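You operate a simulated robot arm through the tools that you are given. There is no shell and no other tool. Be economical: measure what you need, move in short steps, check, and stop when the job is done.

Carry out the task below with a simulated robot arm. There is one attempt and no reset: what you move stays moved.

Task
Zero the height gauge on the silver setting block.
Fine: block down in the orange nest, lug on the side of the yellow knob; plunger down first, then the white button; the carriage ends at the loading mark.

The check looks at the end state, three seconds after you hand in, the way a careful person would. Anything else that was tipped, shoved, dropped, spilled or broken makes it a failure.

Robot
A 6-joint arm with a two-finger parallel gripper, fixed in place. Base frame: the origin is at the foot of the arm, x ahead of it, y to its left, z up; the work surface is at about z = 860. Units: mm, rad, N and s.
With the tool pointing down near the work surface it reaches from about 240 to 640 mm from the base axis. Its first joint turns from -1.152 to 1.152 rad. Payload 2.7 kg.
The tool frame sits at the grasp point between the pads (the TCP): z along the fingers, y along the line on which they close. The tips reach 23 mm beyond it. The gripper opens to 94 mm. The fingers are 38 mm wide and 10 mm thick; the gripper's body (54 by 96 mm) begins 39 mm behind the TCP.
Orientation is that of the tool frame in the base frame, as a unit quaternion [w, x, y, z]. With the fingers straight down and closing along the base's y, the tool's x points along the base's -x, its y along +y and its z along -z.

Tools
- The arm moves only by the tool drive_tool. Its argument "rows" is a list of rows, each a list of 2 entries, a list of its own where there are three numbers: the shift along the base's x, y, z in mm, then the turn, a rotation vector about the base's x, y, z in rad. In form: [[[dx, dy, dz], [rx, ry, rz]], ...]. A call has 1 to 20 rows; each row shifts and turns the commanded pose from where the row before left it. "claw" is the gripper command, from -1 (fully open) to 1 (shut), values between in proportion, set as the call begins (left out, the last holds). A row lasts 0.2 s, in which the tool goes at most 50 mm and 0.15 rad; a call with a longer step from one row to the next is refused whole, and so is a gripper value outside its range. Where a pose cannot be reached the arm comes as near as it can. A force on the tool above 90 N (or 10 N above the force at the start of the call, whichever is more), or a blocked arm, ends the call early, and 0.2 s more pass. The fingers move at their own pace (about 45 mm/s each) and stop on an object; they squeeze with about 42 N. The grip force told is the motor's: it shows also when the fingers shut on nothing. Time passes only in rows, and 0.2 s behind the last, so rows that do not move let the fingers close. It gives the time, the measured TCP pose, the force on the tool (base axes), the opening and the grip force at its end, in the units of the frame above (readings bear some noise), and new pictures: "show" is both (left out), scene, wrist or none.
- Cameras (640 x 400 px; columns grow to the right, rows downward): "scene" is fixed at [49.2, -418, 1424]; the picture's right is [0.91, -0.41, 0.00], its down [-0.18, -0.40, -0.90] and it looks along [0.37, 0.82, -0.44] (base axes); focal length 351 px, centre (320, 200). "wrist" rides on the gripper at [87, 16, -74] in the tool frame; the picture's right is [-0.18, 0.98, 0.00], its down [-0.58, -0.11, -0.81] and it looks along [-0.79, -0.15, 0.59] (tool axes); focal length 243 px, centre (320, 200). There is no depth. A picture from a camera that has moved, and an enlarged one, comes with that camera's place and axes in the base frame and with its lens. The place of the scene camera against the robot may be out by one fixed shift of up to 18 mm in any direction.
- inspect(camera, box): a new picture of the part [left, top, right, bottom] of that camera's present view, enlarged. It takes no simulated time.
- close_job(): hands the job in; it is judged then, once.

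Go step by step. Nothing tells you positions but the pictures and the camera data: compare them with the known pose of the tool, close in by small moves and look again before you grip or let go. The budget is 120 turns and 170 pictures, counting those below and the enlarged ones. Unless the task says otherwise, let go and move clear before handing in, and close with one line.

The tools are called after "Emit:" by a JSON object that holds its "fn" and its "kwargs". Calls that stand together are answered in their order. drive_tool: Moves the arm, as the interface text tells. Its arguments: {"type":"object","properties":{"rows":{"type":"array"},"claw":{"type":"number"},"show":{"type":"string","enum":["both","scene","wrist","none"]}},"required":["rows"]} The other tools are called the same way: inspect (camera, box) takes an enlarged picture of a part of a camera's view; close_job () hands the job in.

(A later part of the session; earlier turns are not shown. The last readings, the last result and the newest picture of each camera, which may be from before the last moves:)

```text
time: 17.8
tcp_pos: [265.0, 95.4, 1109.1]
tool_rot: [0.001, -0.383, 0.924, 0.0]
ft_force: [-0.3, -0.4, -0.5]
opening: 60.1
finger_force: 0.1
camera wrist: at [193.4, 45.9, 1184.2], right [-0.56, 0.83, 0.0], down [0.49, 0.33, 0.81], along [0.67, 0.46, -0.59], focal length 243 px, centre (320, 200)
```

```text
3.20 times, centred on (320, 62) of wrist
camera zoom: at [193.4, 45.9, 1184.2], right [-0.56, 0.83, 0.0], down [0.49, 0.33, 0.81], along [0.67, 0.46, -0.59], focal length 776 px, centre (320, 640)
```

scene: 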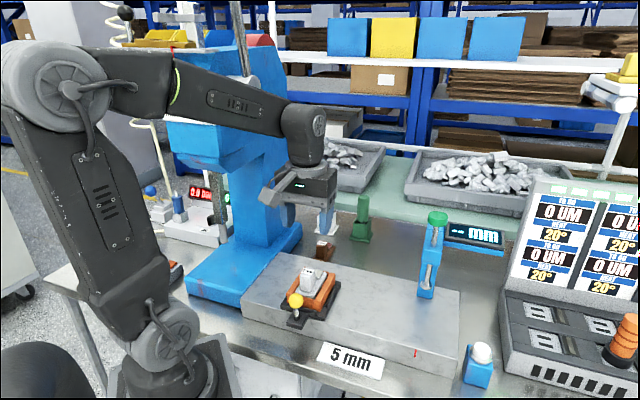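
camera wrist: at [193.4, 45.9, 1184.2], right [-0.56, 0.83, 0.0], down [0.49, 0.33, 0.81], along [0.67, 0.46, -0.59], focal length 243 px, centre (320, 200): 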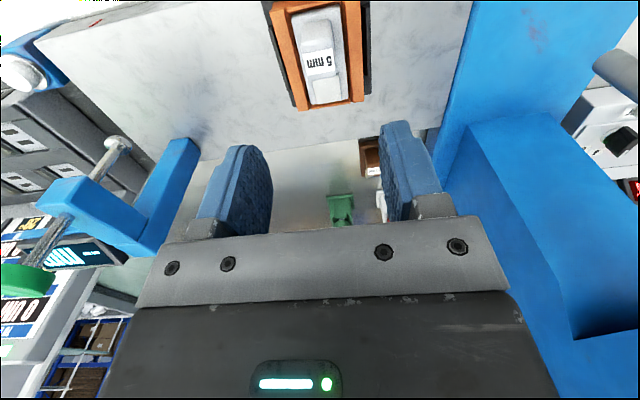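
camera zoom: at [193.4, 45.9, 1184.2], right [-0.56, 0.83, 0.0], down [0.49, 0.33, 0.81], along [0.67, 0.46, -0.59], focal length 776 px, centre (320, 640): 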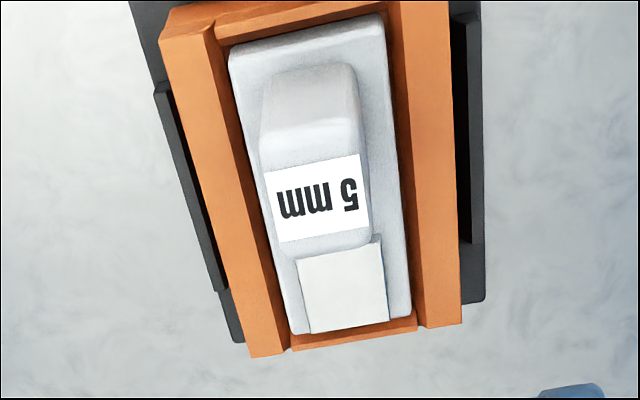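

The block sits flat in the nest with the post on the knob side. The yellow ball triangulates to about (223,55,973). I'll hover above it.

Emit:
{"fn": "drive_tool", "kwargs": {"rows": [[[-20, -20, -20], [0, 0, 0]], [[-21, -20, -20], [0, 0, 0]], [[0, 0, -20], [0, 0, 0]], [[0, 0, 0], [0, 0, 0]]], "show": "both"}}

Emit:
{"fn": "inspect", "kwargs": {"camera": "scene", "box": [250, 220, 362, 320]}}

```text
time: 18.8
tcp_pos: [225.3, 56.0, 1048.0]
tool_rot: [0.0, -0.383, 0.924, 0.0]
ft_force: [-0.4, 0.6, -0.9]
opening: 60.2
finger_force: 0.0
camera wrist: at [152.8, 5.4, 1123.8], right [-0.56, 0.83, 0.0], down [0.49, 0.33, 0.81], along [0.67, 0.46, -0.59], focal length 243 px, centre (320, 200)
```

scene: 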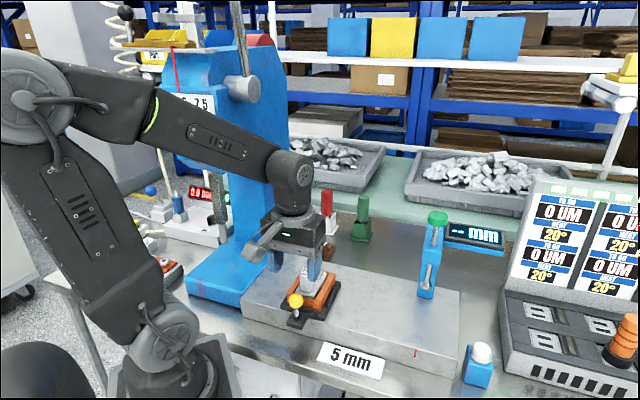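
wrist: 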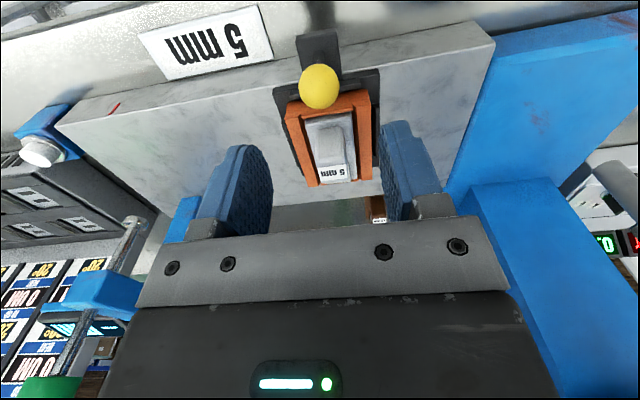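

```text
4.00 times, centred on (306, 270) of scene
camera zoom: at [49.2, -418.0, 1424.0], right [0.91, -0.41, 0.0], down [-0.18, -0.4, -0.9], along [0.37, 0.82, -0.44], focal length 1406 px, centre (376, -80)
```

zoom: 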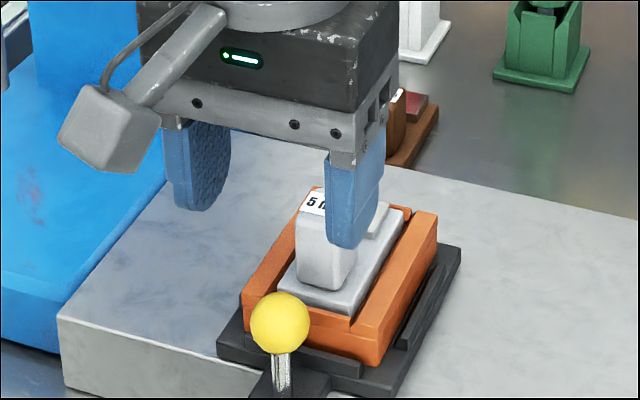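

The ball is about 0–7 mm nearer the front than the TCP. I'll come down just above it and re-measure.

Emit:
{"fn": "drive_tool", "kwargs": {"rows": [[[-2, -2, -15], [0, 0, 0]], [[0, 0, -18], [0, 0, 0]], [[0, 0, 0], [0, 0, 0]]], "show": "wrist"}}

Emit:
{"fn": "inspect", "kwargs": {"camera": "scene", "box": [250, 240, 346, 320]}}

```text
time: 19.6
tcp_pos: [223.0, 53.5, 1016.1]
tool_rot: [0.0, -0.382, 0.924, 0.0]
ft_force: [-0.8, -1.0, 0.3]
opening: 60.1
finger_force: 0.1
camera wrist: at [150.1, 4.1, 1091.0], right [-0.56, 0.83, 0.0], down [0.49, 0.33, 0.81], along [0.67, 0.46, -0.59], focal length 243 px, centre (320, 200)
```

wrist: 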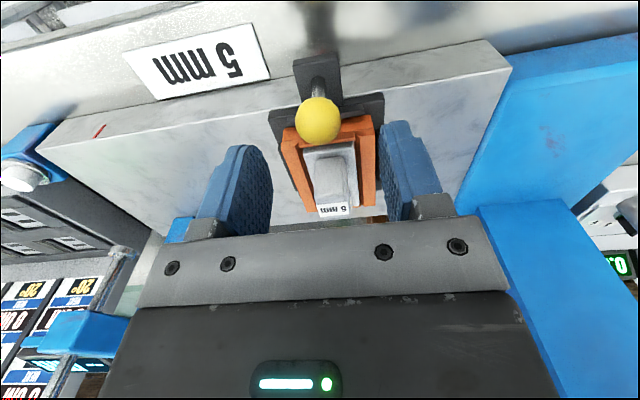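

```text
5.00 times, centred on (298, 280) of scene
camera zoom: at [49.2, -418.0, 1424.0], right [0.91, -0.41, 0.0], down [-0.18, -0.4, -0.9], along [0.37, 0.82, -0.44], focal length 1757 px, centre (430, -200)
```

zoom: 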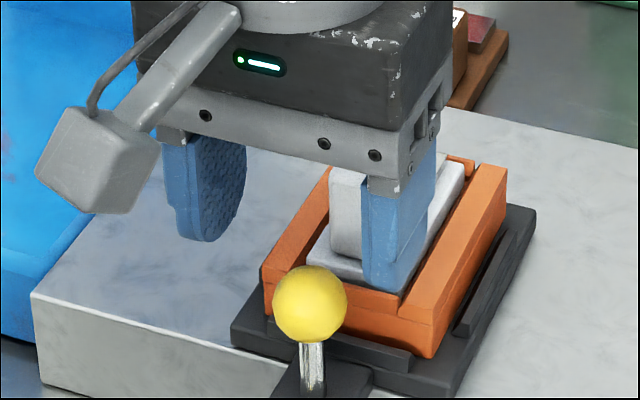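

Triangulating again, the ball is at u≈122, n≈197, z≈965. I'll lower around it and grip gently.

Emit:
{"fn": "drive_tool", "kwargs": {"rows": [[[2.8, 0, -16], [0, 0, 0]], [[0, 0, -16], [0, 0, 0]], [[0, 0, -12], [0, 0, 0]], [[0, 0, 0], [0, 0, 0]]], "show": "both"}}

Emit:
{"fn": "inspect", "kwargs": {"camera": "scene", "box": [250, 250, 346, 330]}}

```text
time: 20.6
tcp_pos: [225.4, 53.5, 971.0]
tool_rot: [0.001, -0.383, 0.924, 0.0]
ft_force: [0.7, -0.3, -0.1]
opening: 60.2
finger_force: 0.1
camera wrist: at [153.6, 4.0, 1046.7], right [-0.56, 0.83, 0.0], down [0.49, 0.33, 0.81], along [0.67, 0.46, -0.59], focal length 243 px, centre (320, 200)
```

scene: 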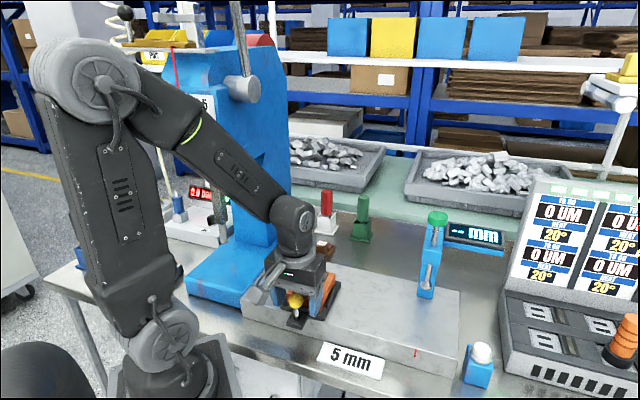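
wrist: 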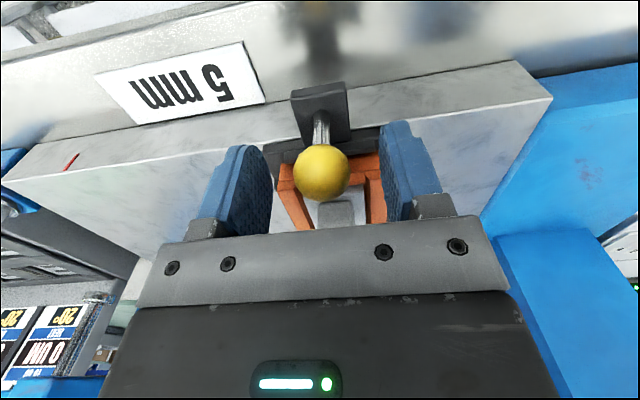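

```text
5.00 times, centred on (298, 290) of scene
camera zoom: at [49.2, -418.0, 1424.0], right [0.91, -0.41, 0.0], down [-0.18, -0.4, -0.9], along [0.37, 0.82, -0.44], focal length 1757 px, centre (430, -250)
```

zoom: 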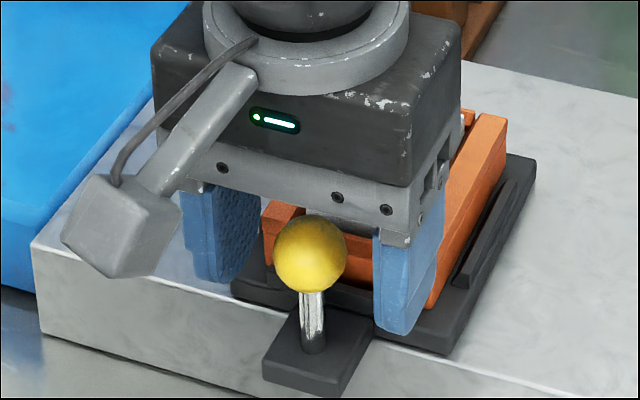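

The ball is centred at the fingers, z≈963. I'll lower 5 mm and grip.

Emit:
{"fn": "drive_tool", "kwargs": {"rows": [[[0, 0, -5], [0, 0, 0]], [[0, 0, 0], [0, 0, 0]], [[0, 0, 0], [0, 0, 0]], [[0, 0, 0], [0, 0, 0]]], "claw": 1, "show": "wrist"}}

```text
time: 21.6
tcp_pos: [225.3, 54.1, 967.3]
tool_rot: [0.0, -0.382, 0.924, 0.0]
ft_force: [-0.9, 2.4, 0.9]
opening: 27.3
finger_force: 45.5
camera wrist: at [153.6, 4.3, 1041.9], right [-0.56, 0.83, 0.0], down [0.49, 0.33, 0.81], along [0.67, 0.46, -0.59], focal length 243 px, centre (320, 200)
```

wrist: 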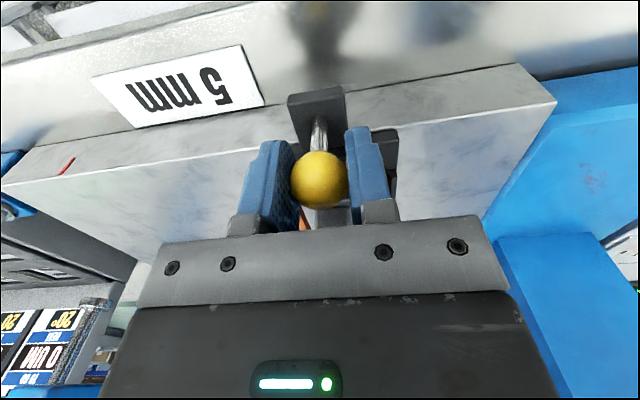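

Gripped the ball. I'll slide the carriage 40 mm along the granite and look for the mark beneath.

Emit:
{"fn": "drive_tool", "kwargs": {"rows": [[[4, -4, 0], [0, 0, 0]], [[6, -6, 0], [0, 0, 0]], [[6, -6, 0], [0, 0, 0]], [[6, -6, 0], [0, 0, 0]], [[6, -6, 0], [0, 0, 0]], [[0, 0, 0], [0, 0, 0]]], "show": "both"}}

Emit:
{"fn": "inspect", "kwargs": {"camera": "scene", "box": [230, 250, 358, 350]}}

```text
time: 23.0
tcp_pos: [254.1, 25.4, 965.8]
tool_rot: [0.0, -0.382, 0.924, 0.0]
ft_force: [-2.4, -1.7, 13.3]
opening: 27.3
finger_force: 44.9
camera wrist: at [182.0, -24.2, 1041.8], right [-0.56, 0.83, 0.0], down [0.49, 0.33, 0.81], along [0.67, 0.46, -0.59], focal length 243 px, centre (320, 200)
```

scene: 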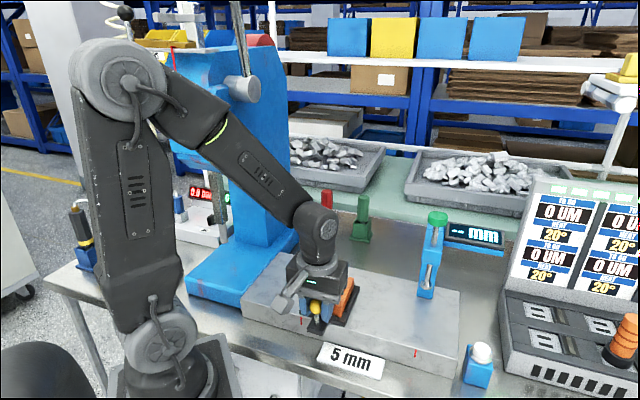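
wrist: 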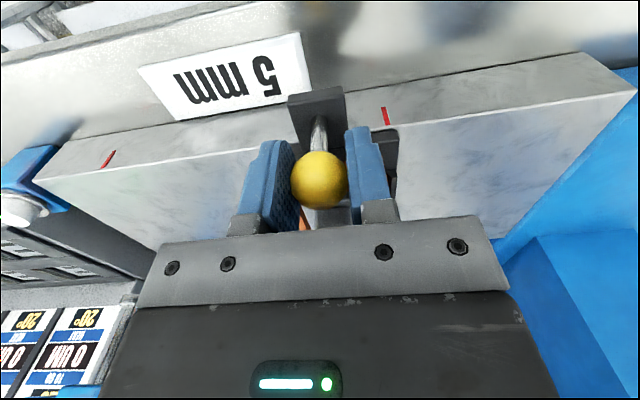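

```text
4.00 times, centred on (294, 300) of scene
camera zoom: at [49.0, -418.0, 1424.0], right [0.91, -0.41, 0.0], down [-0.18, -0.4, -0.9], along [0.37, 0.82, -0.44], focal length 1406 px, centre (424, -200)
```

zoom: 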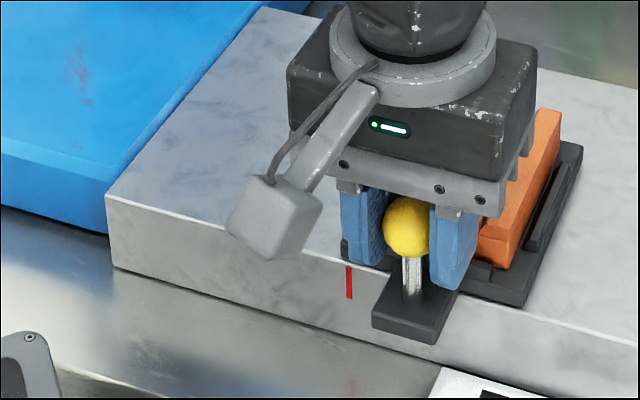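

The red loading mark is revealed at u≈121.6, which is where the carriage started, and the other mark under the gauge is at u≈336. I'll continue the slide.

Emit:
{"fn": "drive_tool", "kwargs": {"rows": [[[5, -5, 1], [0, 0, 0]], [[7, -7, 0], [0, 0, 0]], [[7, -7, 0], [0, 0, 0]], [[7, -7, 0], [0, 0, 0]], [[7, -7, 0], [0, 0, 0]], [[7, -7, 0], [0, 0, 0]], [[7, -7, 0], [0, 0, 0]], [[7, -7, 0], [0, 0, 0]], [[7, -7, 0], [0, 0, 0]], [[7, -7, 0], [0, 0, 0]], [[7, -7, 0], [0, 0, 0]], [[7, -7, 0], [0, 0, 0]], [[7, -7, 0], [0, 0, 0]], [[7, -7, 0], [0, 0, 0]], [[5, -5, 0], [0, 0, 0]], [[0, 0, 0], [0, 0, 0]]], "show": "both"}}

Emit:
{"fn": "inspect", "kwargs": {"camera": "scene", "box": [340, 190, 500, 360]}}

```text
time: 26.4
tcp_pos: [355.2, -75.8, 965.5]
tool_rot: [-0.001, -0.383, 0.924, 0.0]
ft_force: [3.7, 6.3, -26.8]
opening: 27.2
finger_force: 44.8
camera wrist: at [282.9, -125.1, 1042.3], right [-0.56, 0.83, 0.0], down [0.49, 0.33, 0.81], along [0.66, 0.46, -0.59], focal length 243 px, centre (320, 200)
```

scene: 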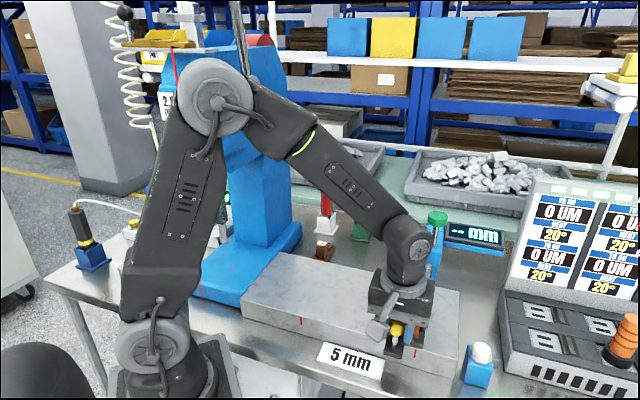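
wrist: 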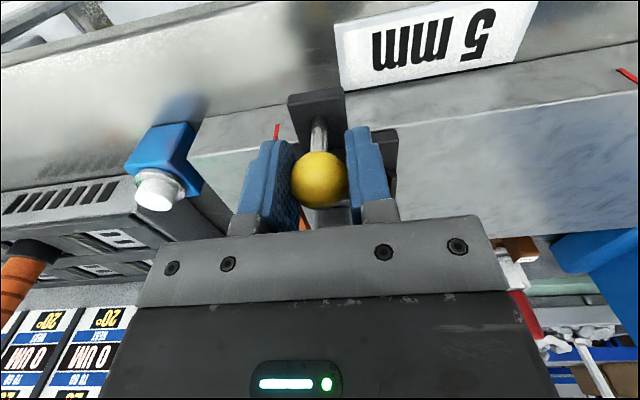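

```text
2.35 times, centred on (420, 275) of scene
camera zoom: at [49.6, -417.9, 1424.0], right [0.91, -0.41, 0.0], down [-0.18, -0.4, -0.9], along [0.37, 0.82, -0.44], focal length 827 px, centre (85, 24)
```

zoom: 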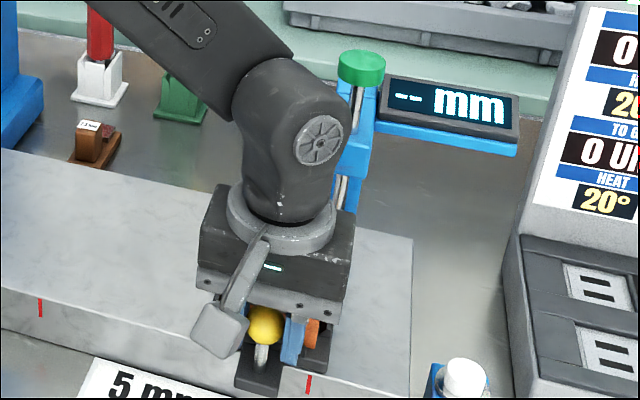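

The gauge mark is about 34 mm further along. I'll move most of that, easing the upward pull a little.

Emit:
{"fn": "drive_tool", "kwargs": {"rows": [[[4, -4, -0.6], [0, 0, 0]], [[6, -6, 0], [0, 0, 0]], [[6, -6, 0], [0, 0, 0]], [[5, -5, 0], [0, 0, 0]], [[2.4, -2.4, 0], [0, 0, 0]], [[0, 0, 0], [0, 0, 0]]], "show": "both"}}

Emit:
{"fn": "inspect", "kwargs": {"camera": "scene", "box": [350, 190, 478, 390]}}

Emit:
{"fn": "inspect", "kwargs": {"camera": "wrist", "box": [240, 60, 400, 220]}}

```text
time: 27.8
tcp_pos: [378.6, -99.5, 965.7]
tool_rot: [0.0, -0.383, 0.924, 0.0]
ft_force: [3.2, -1.6, -16.2]
opening: 27.3
finger_force: 44.6
camera wrist: at [306.6, -149.0, 1042.2], right [-0.57, 0.82, 0.0], down [0.49, 0.33, 0.81], along [0.67, 0.46, -0.59], focal length 243 px, centre (320, 200)
```

scene: 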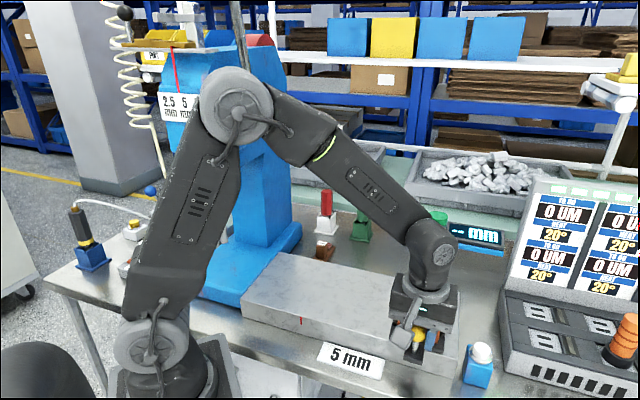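
wrist: 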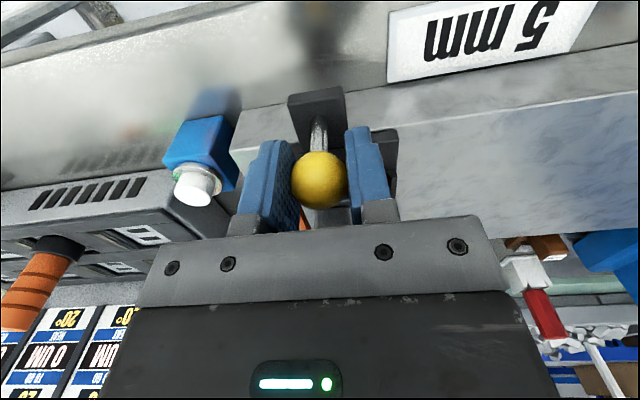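

```text
2.00 times, centred on (414, 290) of scene
camera zoom: at [49.5, -418.1, 1424.0], right [0.91, -0.41, 0.0], down [-0.18, -0.4, -0.9], along [0.37, 0.82, -0.44], focal length 703 px, centre (132, 20)
```

zoom: 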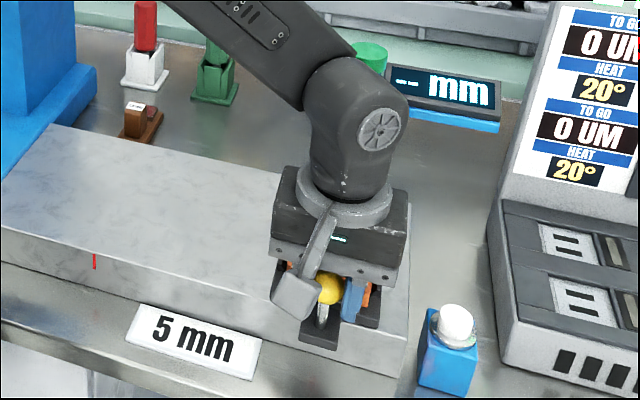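

```text
2.50 times, centred on (320, 140) of wrist
camera zoom: at [306.6, -149.0, 1042.2], right [-0.57, 0.82, 0.0], down [0.49, 0.33, 0.81], along [0.67, 0.46, -0.59], focal length 606 px, centre (320, 350)
```

zoom: 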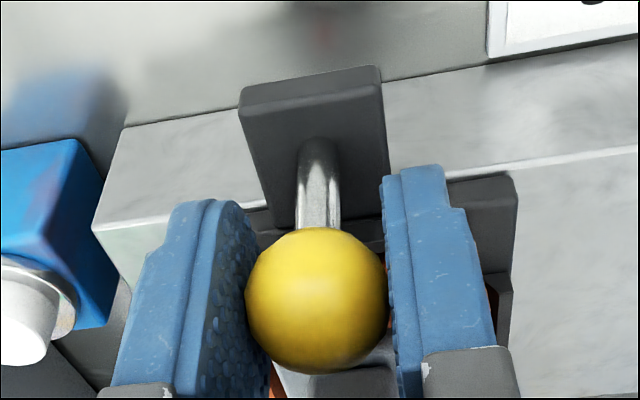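

The carriage is now within about 1 mm of the gauge mark. I'll release the knob, rise straight up, and look at how the plunger lines up with the pad.

Emit:
{"fn": "drive_tool", "kwargs": {"rows": [[[0, 0, 0], [0, 0, 0]], [[0, 0, 0], [0, 0, 0]], [[0, 0, 0], [0, 0, 0]]], "claw": -0.28, "show": "none"}}

Emit:
{"fn": "drive_tool", "kwargs": {"rows": [[[0, 0, 25], [0, 0, 0]], [[0, 0, 35], [0, 0, 0]], [[-10, -10, 30], [0, 0, 0]], [[-20, -20, 20], [0, 0, 0]], [[-20, -20, 0], [0, 0, 0]], [[-20, -20, 0], [0, 0, 0]], [[0, 0, 0], [0, 0, 0]]], "show": "both"}}

Emit:
{"fn": "inspect", "kwargs": {"camera": "scene", "box": [370, 200, 498, 280]}}

Emit:
{"fn": "inspect", "kwargs": {"camera": "scene", "box": [370, 290, 498, 370]}}

```text
time: 28.6
tcp_pos: [378.4, -99.0, 967.8]
tool_rot: [-0.001, -0.382, 0.924, 0.0]
ft_force: [-0.3, 0.3, 0.0]
opening: 60.0
finger_force: 0.0
```

```text
time: 30.2
tcp_pos: [308.2, -169.1, 1076.9]
tool_rot: [0.001, -0.383, 0.924, 0.001]
ft_force: [-0.3, 0.5, 0.5]
opening: 60.2
finger_force: 0.0
camera wrist: at [236.0, -219.2, 1151.8], right [-0.57, 0.83, 0.0], down [0.49, 0.33, 0.81], along [0.67, 0.46, -0.59], focal length 243 px, centre (320, 200)
```

scene: 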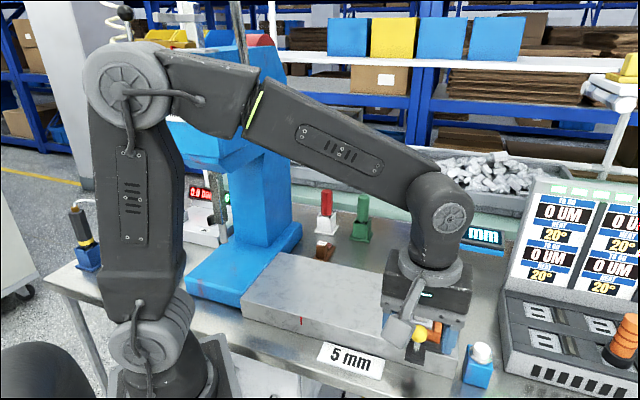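
wrist: 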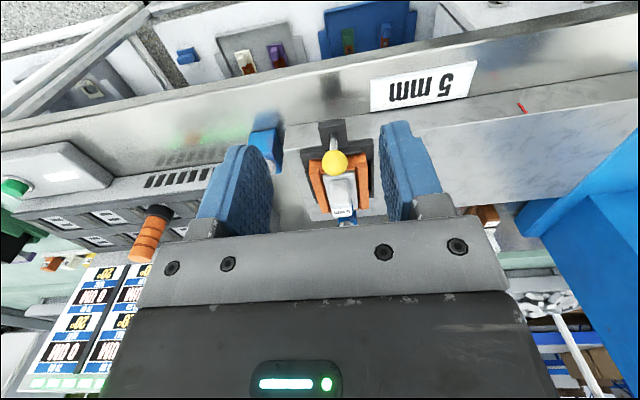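

```text
5.00 times, centred on (434, 240) of scene
camera zoom: at [49.2, -418.0, 1424.0], right [0.91, -0.41, 0.0], down [-0.18, -0.4, -0.9], along [0.37, 0.82, -0.44], focal length 1757 px, centre (-250, 0)
```

zoom: 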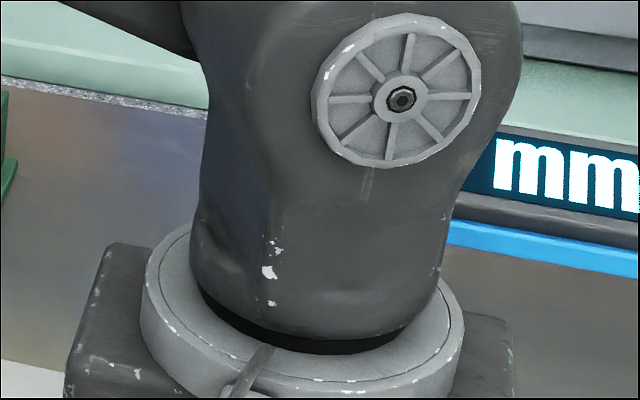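

```text
5.00 times, centred on (434, 330) of scene
camera zoom: at [49.2, -418.0, 1424.0], right [0.91, -0.41, 0.0], down [-0.18, -0.4, -0.9], along [0.37, 0.82, -0.44], focal length 1757 px, centre (-250, -450)
```

zoom: 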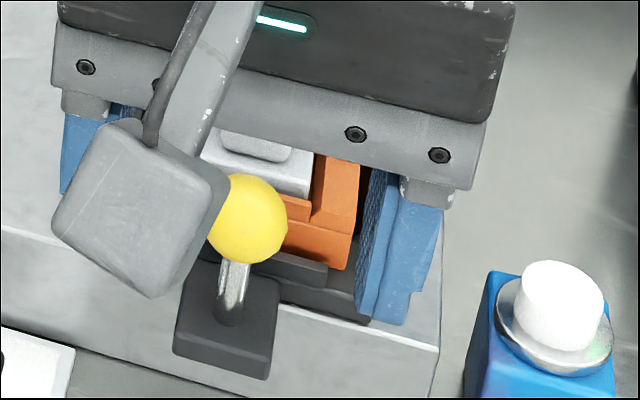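

The arm blocks the scene view, so I'll back off toward the left.

Emit:
{"fn": "drive_tool", "kwargs": {"rows": [[[0, 30, 20], [0, 0, 0]], [[0, 35, 20], [0, 0, 0]], [[0, 35, 20], [0, 0, -0.13]], [[0, 40, 0], [0, 0, -0.13]], [[0, 40, 0], [0, 0, -0.13]], [[0, 40, 0], [0, 0, -0.13]], [[0, 0, 0], [0, 0, -0.13]], [[0, 0, 0], [0, 0, -0.13]], [[0, 0, 0], [0, 0, 0]]], "show": "both"}}

Emit:
{"fn": "inspect", "kwargs": {"camera": "scene", "box": [376, 200, 504, 280]}}

Emit:
{"fn": "inspect", "kwargs": {"camera": "scene", "box": [370, 270, 498, 370]}}

Emit:
{"fn": "inspect", "kwargs": {"camera": "wrist", "box": [200, 0, 400, 150]}}

```text
time: 32.2
tcp_pos: [306.5, 51.6, 1136.1]
tool_rot: [0.001, -0.002, 1.0, 0.0]
ft_force: [-0.7, 0.2, 0.5]
opening: 60.2
finger_force: 0.1
camera wrist: at [221.8, 67.5, 1212.1], right [0.18, 0.98, 0.0], down [0.58, -0.11, 0.81], along [0.79, -0.15, -0.59], focal length 243 px, centre (320, 200)
```

scene: 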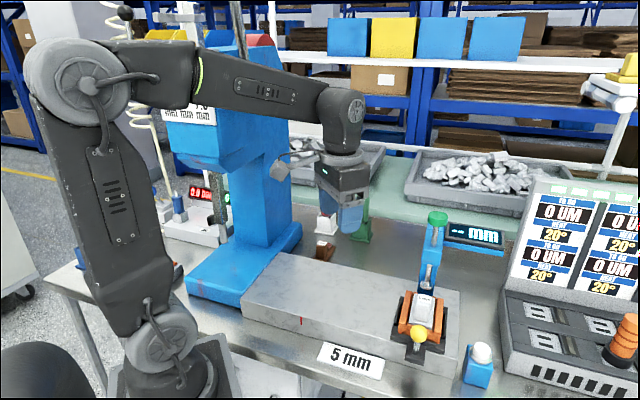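
wrist: 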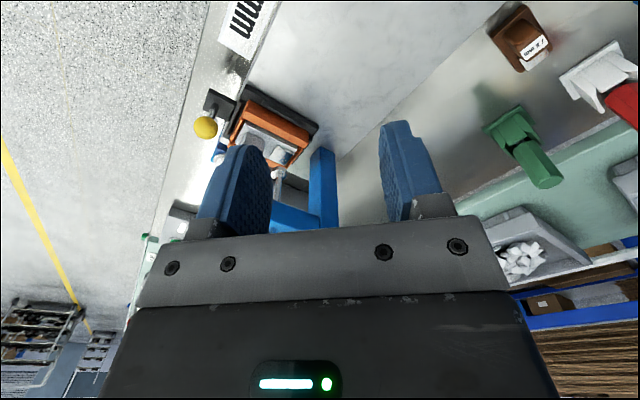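

```text
5.00 times, centred on (440, 240) of scene
camera zoom: at [49.2, -418.0, 1424.0], right [0.91, -0.41, 0.0], down [-0.18, -0.4, -0.9], along [0.37, 0.82, -0.44], focal length 1757 px, centre (-280, 0)
```

zoom: 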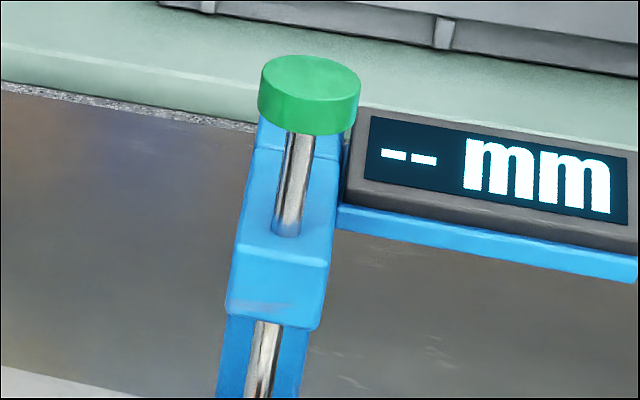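

```text
4.00 times, centred on (434, 320) of scene
camera zoom: at [49.2, -418.0, 1424.0], right [0.91, -0.41, 0.0], down [-0.18, -0.4, -0.9], along [0.37, 0.82, -0.44], focal length 1406 px, centre (-136, -280)
```

zoom: 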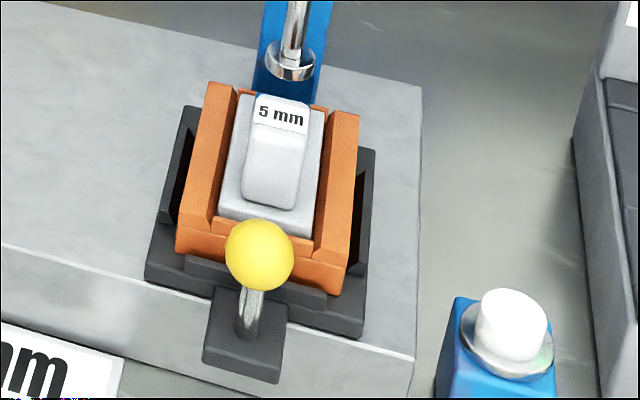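

```text
2.67 times, centred on (300, 75) of wrist
camera zoom: at [221.8, 67.5, 1212.1], right [0.18, 0.98, 0.0], down [0.58, -0.11, 0.81], along [0.79, -0.15, -0.59], focal length 647 px, centre (373, 533)
```

zoom: 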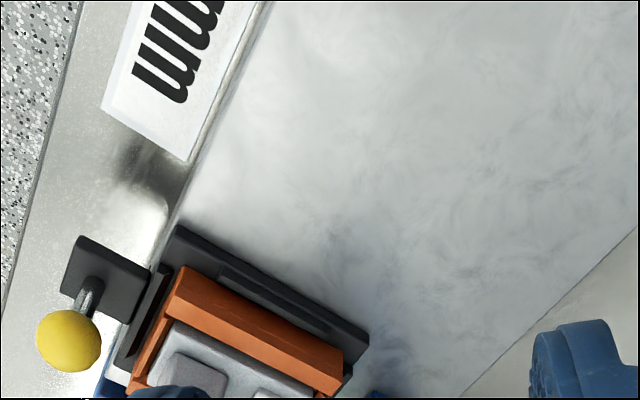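

The plunger foot is at about (447,-29,991), right over the pad, and its green cap top is at z≈1139. I'll close the gripper and hover above the cap.

Emit:
{"fn": "drive_tool", "kwargs": {"rows": [[[0, 0, 30], [0, 0, 0.1309]], [[0, 0, 29], [0, 0, 0.1309]], [[30, -18, 0], [0, 0, 0.1309]], [[36, -22, 0], [0, 0, 0.1309]], [[36, -22, 0], [0, 0, 0.1309]], [[36, -19, 0], [0, 0, 0.1309]], [[0, 0, 0], [0, 0, 0]]], "claw": 1, "show": "both"}}

Emit:
{"fn": "inspect", "kwargs": {"camera": "scene", "box": [386, 160, 498, 260]}}

```text
time: 33.8
tcp_pos: [446.7, -31.3, 1195.8]
tool_rot: [-0.001, -0.386, 0.922, 0.001]
ft_force: [-0.9, 0.4, 0.1]
opening: 0.0
finger_force: 42.3
camera wrist: at [375.2, -80.5, 1271.2], right [-0.57, 0.82, 0.0], down [0.49, 0.34, 0.81], along [0.66, 0.46, -0.59], focal length 243 px, centre (320, 200)
```

scene: 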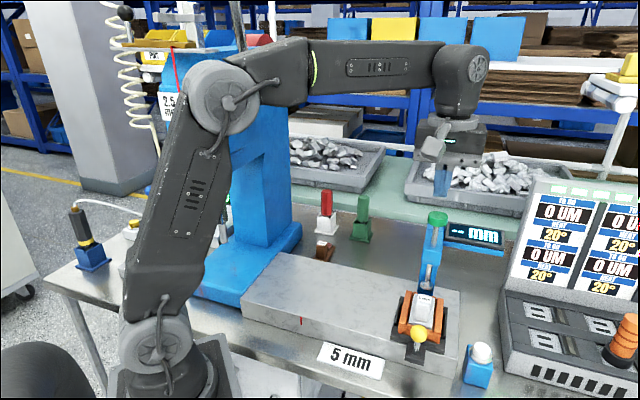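
wrist: 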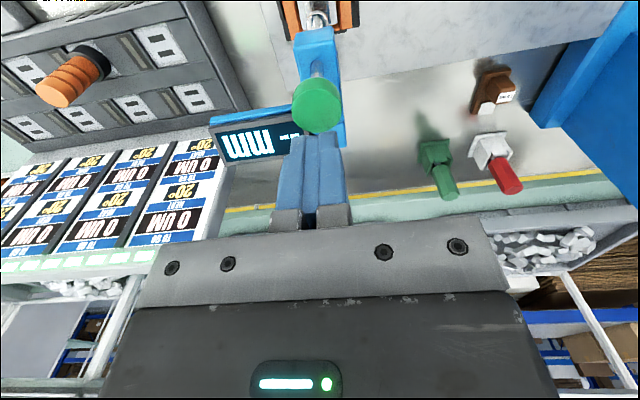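

```text
4.00 times, centred on (442, 210) of scene
camera zoom: at [49.2, -418.0, 1424.0], right [0.91, -0.41, 0.0], down [-0.18, -0.4, -0.9], along [0.37, 0.82, -0.44], focal length 1406 px, centre (-168, 160)
```

zoom: 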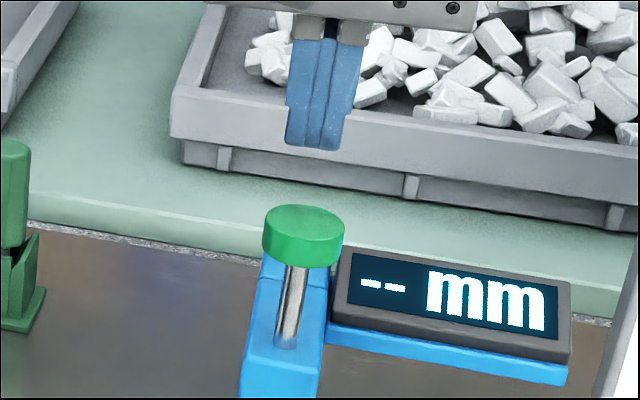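

The cap is under the closed fingertips with its top at z≈1137. I'll descend to just above it, then press slowly.

Emit:
{"fn": "drive_tool", "kwargs": {"rows": [[[-1, -3, -15], [0, 0, 0]], [[0, 0, -12], [0, 0, 0]], [[0, 0, -5], [0, 0, 0]], [[0, 0, 0], [0, 0, 0]]], "show": "both"}}

Emit:
{"fn": "inspect", "kwargs": {"camera": "scene", "box": [396, 170, 492, 230]}}

```text
time: 34.8
tcp_pos: [444.3, -32.8, 1163.7]
tool_rot: [0.0, -0.385, 0.923, 0.001]
ft_force: [-0.1, -0.5, -0.2]
opening: 0.1
finger_force: 42.4
camera wrist: at [373.4, -83.0, 1239.0], right [-0.57, 0.82, 0.0], down [0.49, 0.34, 0.81], along [0.66, 0.46, -0.59], focal length 243 px, centre (320, 200)
```

scene: 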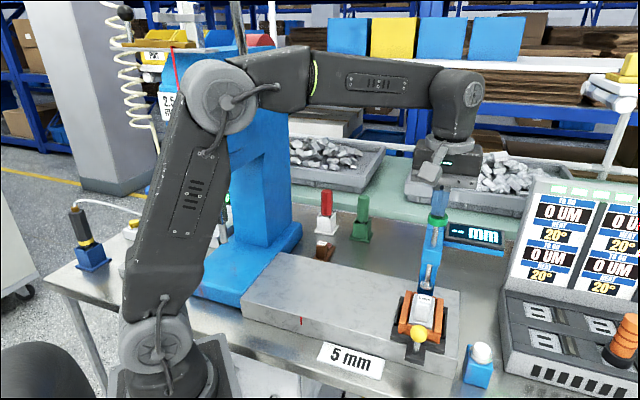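
wrist: 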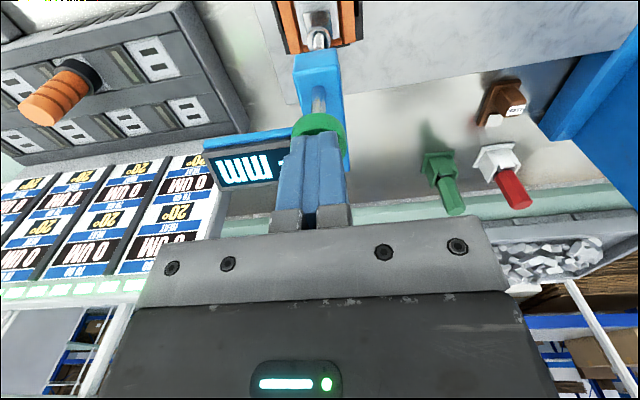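

```text
6.67 times, centred on (444, 200) of scene
camera zoom: at [49.2, -418.0, 1424.0], right [0.91, -0.41, 0.0], down [-0.18, -0.4, -0.9], along [0.37, 0.82, -0.44], focal length 2342 px, centre (-507, 200)
```

zoom: 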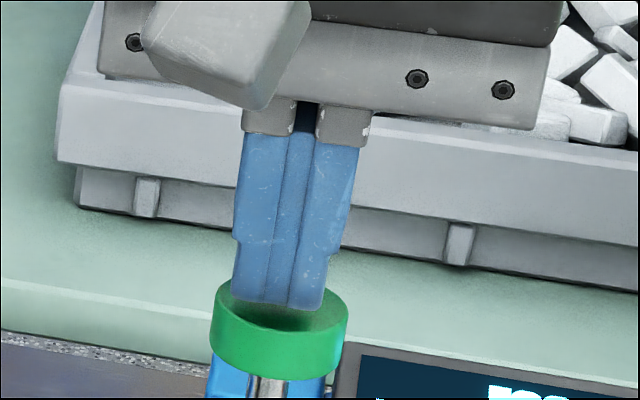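

The fingertips are centred just over the cap. I'll press down slowly in 2 mm steps.

Emit:
{"fn": "drive_tool", "kwargs": {"rows": [[[0, 0, -2], [0, 0, 0]], [[0, 0, -2], [0, 0, 0]], [[0, 0, -2], [0, 0, 0]], [[0, 0, -2], [0, 0, 0]], [[0, 0, -2], [0, 0, 0]], [[0, 0, -2], [0, 0, 0]], [[0, 0, 0], [0, 0, 0]]], "show": "none"}}

Emit:
{"fn": "inspect", "kwargs": {"camera": "scene", "box": [380, 190, 508, 310]}}

```text
time: 36.4
tcp_pos: [446.7, -32.3, 1151.5]
tool_rot: [0.001, -0.385, 0.923, -0.001]
ft_force: [-1.0, 1.7, 0.4]
opening: 0.0
finger_force: 42.2
```

```text
3.33 times, centred on (444, 250) of scene
camera zoom: at [49.2, -418.0, 1424.0], right [0.91, -0.41, 0.0], down [-0.18, -0.4, -0.9], along [0.37, 0.82, -0.44], focal length 1171 px, centre (-93, 33)
```

zoom: 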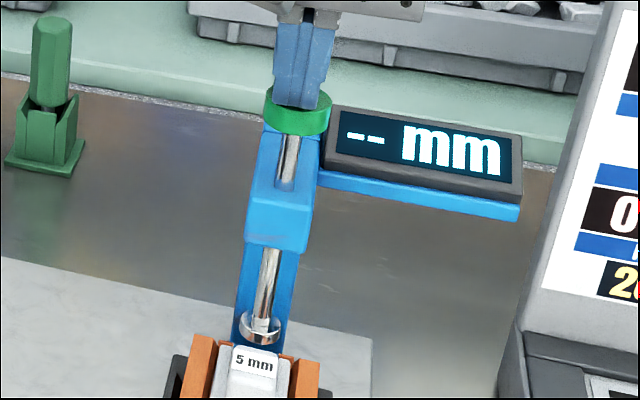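

Emit:
{"fn": "drive_tool", "kwargs": {"rows": [[[0, 0, -2], [0, 0, 0]], [[0, 0, -2], [0, 0, 0]], [[0, 0, -2], [0, 0, 0]], [[0, 0, -2], [0, 0, 0]], [[0, 0, -2], [0, 0, 0]], [[0, 0, 0], [0, 0, 0]]], "show": "none"}}

Emit:
{"fn": "inspect", "kwargs": {"camera": "scene", "box": [380, 190, 508, 310]}}

```text
time: 37.8
tcp_pos: [445.6, -31.6, 1141.7]
tool_rot: [0.001, -0.386, 0.923, 0.0]
ft_force: [-0.4, 0.6, 1.4]
opening: 0.1
finger_force: 42.3
```

```text
3.33 times, centred on (444, 250) of scene
camera zoom: at [49.2, -418.0, 1424.0], right [0.91, -0.41, 0.0], down [-0.18, -0.4, -0.9], along [0.37, 0.82, -0.44], focal length 1171 px, centre (-93, 33)
```

zoom: 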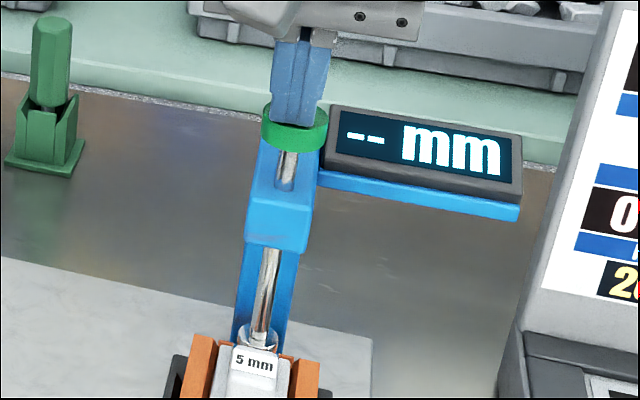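

The plunger is moving down with little force. I'll continue until it meets the pad.

Emit:
{"fn": "drive_tool", "kwargs": {"rows": [[[0, 0, -2], [0, 0, 0]], [[0, 0, -2], [0, 0, 0]], [[0, 0, -2], [0, 0, 0]], [[0, 0, -2], [0, 0, 0]], [[0, 0, 0], [0, 0, 0]]], "show": "none"}}

Emit:
{"fn": "inspect", "kwargs": {"camera": "scene", "box": [380, 190, 508, 310]}}

```text
time: 39.0
tcp_pos: [444.5, -31.8, 1134.5]
tool_rot: [-0.001, -0.385, 0.923, 0.001]
ft_force: [-0.1, 0.2, 1.0]
opening: 0.0
finger_force: 42.0
```

```text
3.33 times, centred on (444, 250) of scene
camera zoom: at [49.2, -418.0, 1424.0], right [0.91, -0.41, 0.0], down [-0.18, -0.4, -0.9], along [0.37, 0.82, -0.44], focal length 1171 px, centre (-93, 33)
```

zoom: 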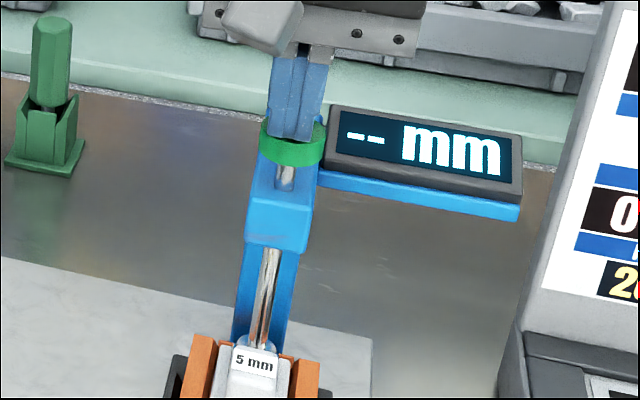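

Emit:
{"fn": "drive_tool", "kwargs": {"rows": [[[0, 0, -2], [0, 0, 0]], [[0, 0, -2], [0, 0, 0]], [[0, 0, -2], [0, 0, 0]], [[0, 0, 0], [0, 0, 0]]], "show": "wrist"}}

Emit:
{"fn": "inspect", "kwargs": {"camera": "scene", "box": [380, 190, 508, 310]}}

```text
time: 40.0
tcp_pos: [446.4, -32.8, 1131.0]
tool_rot: [0.003, -0.385, 0.923, -0.001]
ft_force: [-4.9, 1.5, 29.0]
opening: 0.0
finger_force: 42.1
camera wrist: at [373.1, -82.9, 1205.3], right [-0.57, 0.82, 0.0], down [0.48, 0.34, 0.81], along [0.67, 0.46, -0.59], focal length 243 px, centre (320, 200)
```

wrist: 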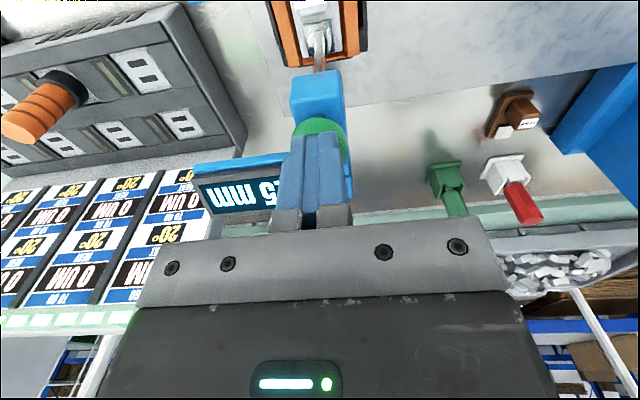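

```text
3.33 times, centred on (444, 250) of scene
camera zoom: at [48.7, -417.9, 1424.1], right [0.91, -0.41, 0.0], down [-0.18, -0.4, -0.9], along [0.37, 0.82, -0.44], focal length 1171 px, centre (-93, 33)
```

zoom: 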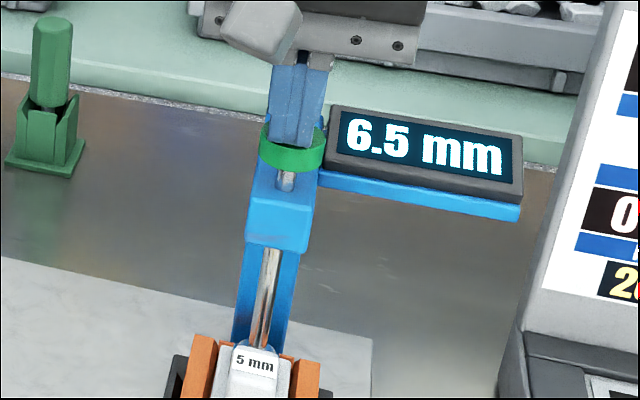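

Contact is at 29 N and the display reads 6.5 mm. I'll lift off and see whether the plunger stays down.

Emit:
{"fn": "drive_tool", "kwargs": {"rows": [[[0, 0, 4], [0, 0, 0]], [[0, 0, 15], [0, 0, 0]], [[0, 0, 25], [0, 0, 0]], [[0, 0, 0], [0, 0, 0]]], "show": "none"}}

Emit:
{"fn": "inspect", "kwargs": {"camera": "scene", "box": [380, 190, 508, 310]}}

Emit:
{"fn": "inspect", "kwargs": {"camera": "scene", "box": [380, 270, 508, 390]}}

```text
time: 41.0
tcp_pos: [445.1, -31.3, 1171.7]
tool_rot: [-0.001, -0.385, 0.923, 0.001]
ft_force: [0.2, -0.4, 0.0]
opening: 0.0
finger_force: 42.0
```

```text
3.33 times, centred on (444, 250) of scene
camera zoom: at [49.2, -418.0, 1424.0], right [0.91, -0.41, 0.0], down [-0.18, -0.4, -0.9], along [0.37, 0.82, -0.44], focal length 1171 px, centre (-93, 33)
```

zoom: 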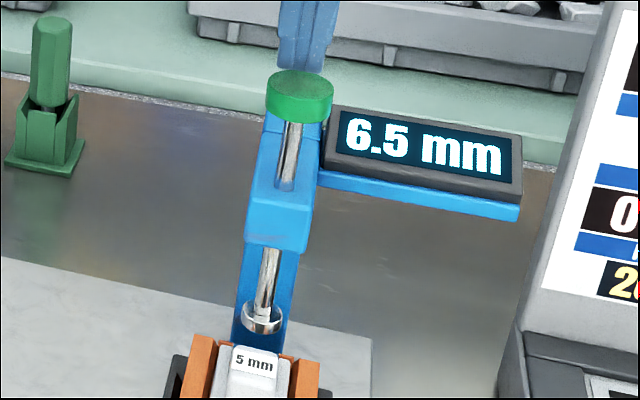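

```text
3.33 times, centred on (444, 330) of scene
camera zoom: at [49.2, -418.0, 1424.0], right [0.91, -0.41, 0.0], down [-0.18, -0.4, -0.9], along [0.37, 0.82, -0.44], focal length 1171 px, centre (-93, -233)
```

zoom: 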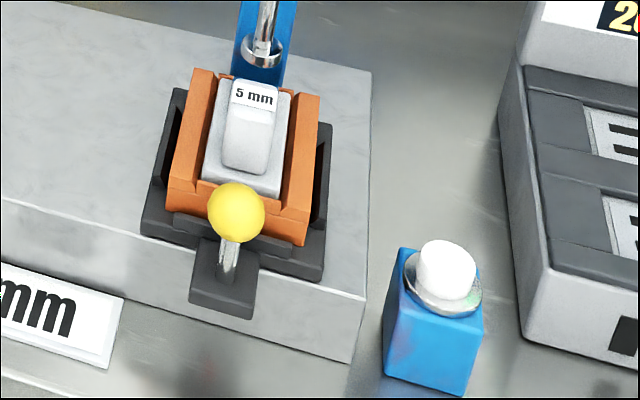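

The plunger springs back and the display holds 6.5 mm. Next is the white button, whose cap is near (482.5,-143,925), so I'll hover above it.

Emit:
{"fn": "drive_tool", "kwargs": {"rows": [[[0, -20, 15], [0, 0, 0]], [[10, -30, 0], [0, 0, 0]], [[14, -32, 0], [0, 0, 0]], [[13.5, -30, -10], [0, 0, 0]], [[0, 0, -45], [0, 0, 0]], [[0, 0, -45], [0, 0, 0]], [[0, 0, -45], [0, 0, 0]], [[0, 0, -30], [0, 0, 0]], [[0, 0, 0], [0, 0, 0]]], "show": "both"}}

Emit:
{"fn": "inspect", "kwargs": {"camera": "scene", "box": [430, 290, 542, 390]}}

```text
time: 43.0
tcp_pos: [481.7, -144.1, 1011.6]
tool_rot: [0.0, -0.386, 0.923, 0.0]
ft_force: [-0.2, 0.2, 0.8]
opening: 0.0
finger_force: 41.4
camera wrist: at [410.4, -194.4, 1086.4], right [-0.57, 0.82, 0.0], down [0.49, 0.34, 0.81], along [0.66, 0.46, -0.59], focal length 243 px, centre (320, 200)
```

scene: 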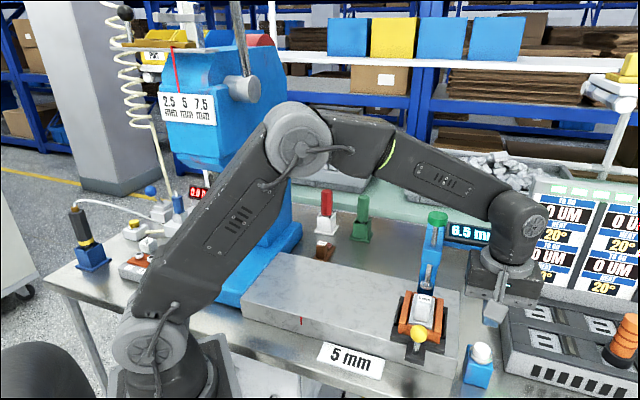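
wrist: 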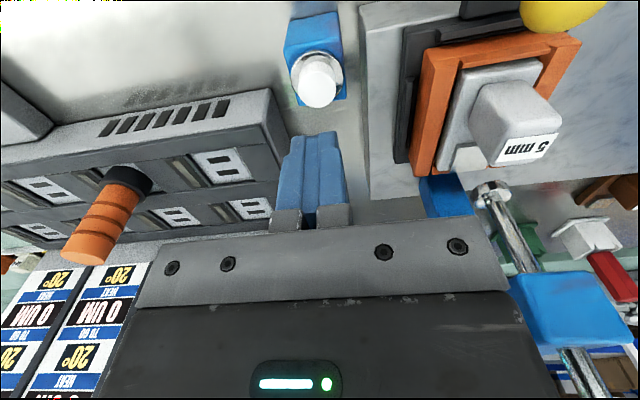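

```text
4.00 times, centred on (486, 340) of scene
camera zoom: at [49.2, -418.0, 1424.0], right [0.91, -0.41, 0.0], down [-0.18, -0.4, -0.9], along [0.37, 0.82, -0.44], focal length 1406 px, centre (-344, -360)
```

zoom: 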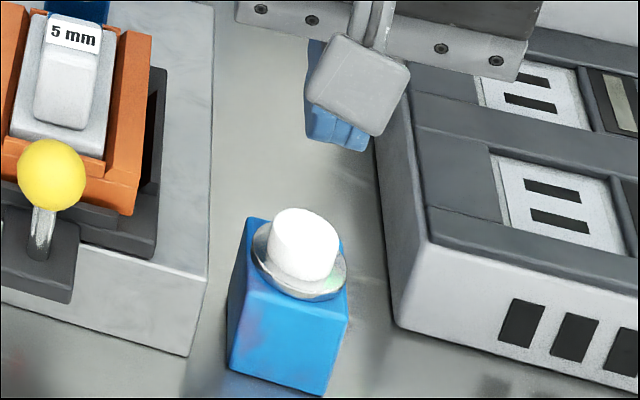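

Aligned within 3 mm. I'll descend to just above the button.

Emit:
{"fn": "drive_tool", "kwargs": {"rows": [[[-1, -1.8, -20], [0, 0, 0]], [[0, 0, -20], [0, 0, 0]], [[0, 0, -6], [0, 0, 0]], [[0, 0, 0], [0, 0, 0]]], "show": "wrist"}}

Emit:
{"fn": "inspect", "kwargs": {"camera": "scene", "box": [430, 300, 526, 380]}}

```text
time: 44.0
tcp_pos: [481.3, -145.8, 965.3]
tool_rot: [0.0, -0.385, 0.923, 0.0]
ft_force: [0.3, 0.6, 0.7]
opening: 0.0
finger_force: 41.6
camera wrist: at [409.2, -196.4, 1040.2], right [-0.57, 0.82, 0.0], down [0.49, 0.34, 0.81], along [0.66, 0.46, -0.59], focal length 243 px, centre (320, 200)
```

wrist: 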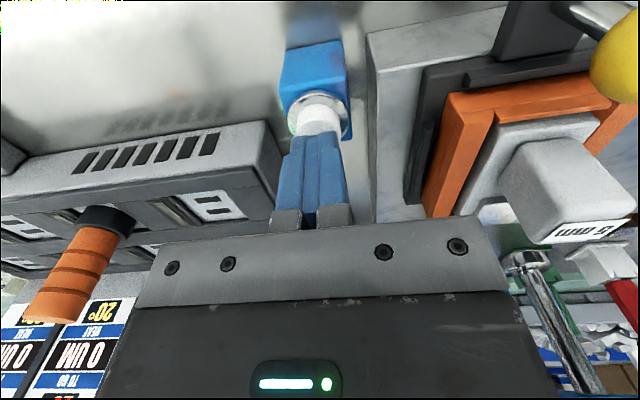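

```text
5.00 times, centred on (478, 340) of scene
camera zoom: at [49.2, -418.0, 1424.0], right [0.91, -0.41, 0.0], down [-0.18, -0.4, -0.9], along [0.37, 0.82, -0.44], focal length 1757 px, centre (-470, -500)
```

zoom: 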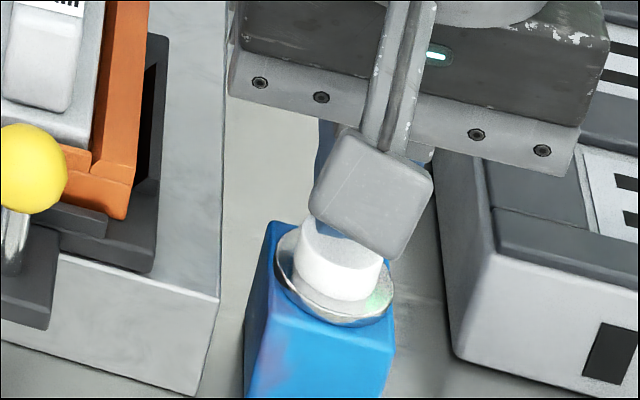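

Emit:
{"fn": "drive_tool", "kwargs": {"rows": [[[0, 0, -2], [0, 0, 0]], [[0, 0, -2], [0, 0, 0]], [[0, 0, -2], [0, 0, 0]], [[0, 0, -2], [0, 0, 0]], [[0, 0, 0], [0, 0, 0]]], "show": "scene"}}

```text
time: 45.2
tcp_pos: [480.6, -146.1, 958.2]
tool_rot: [-0.001, -0.385, 0.923, 0.0]
ft_force: [0.3, 0.7, -0.4]
opening: 0.0
finger_force: 42.2
```

scene: 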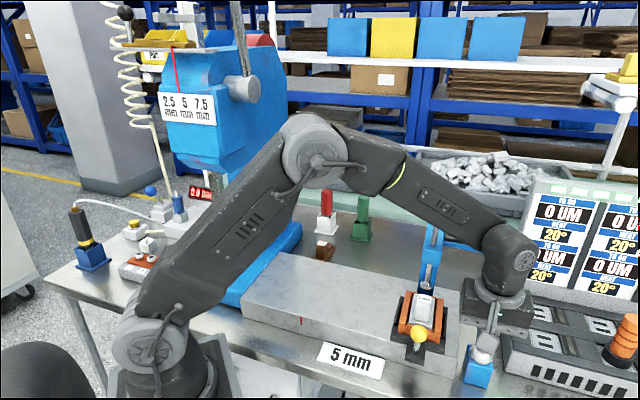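

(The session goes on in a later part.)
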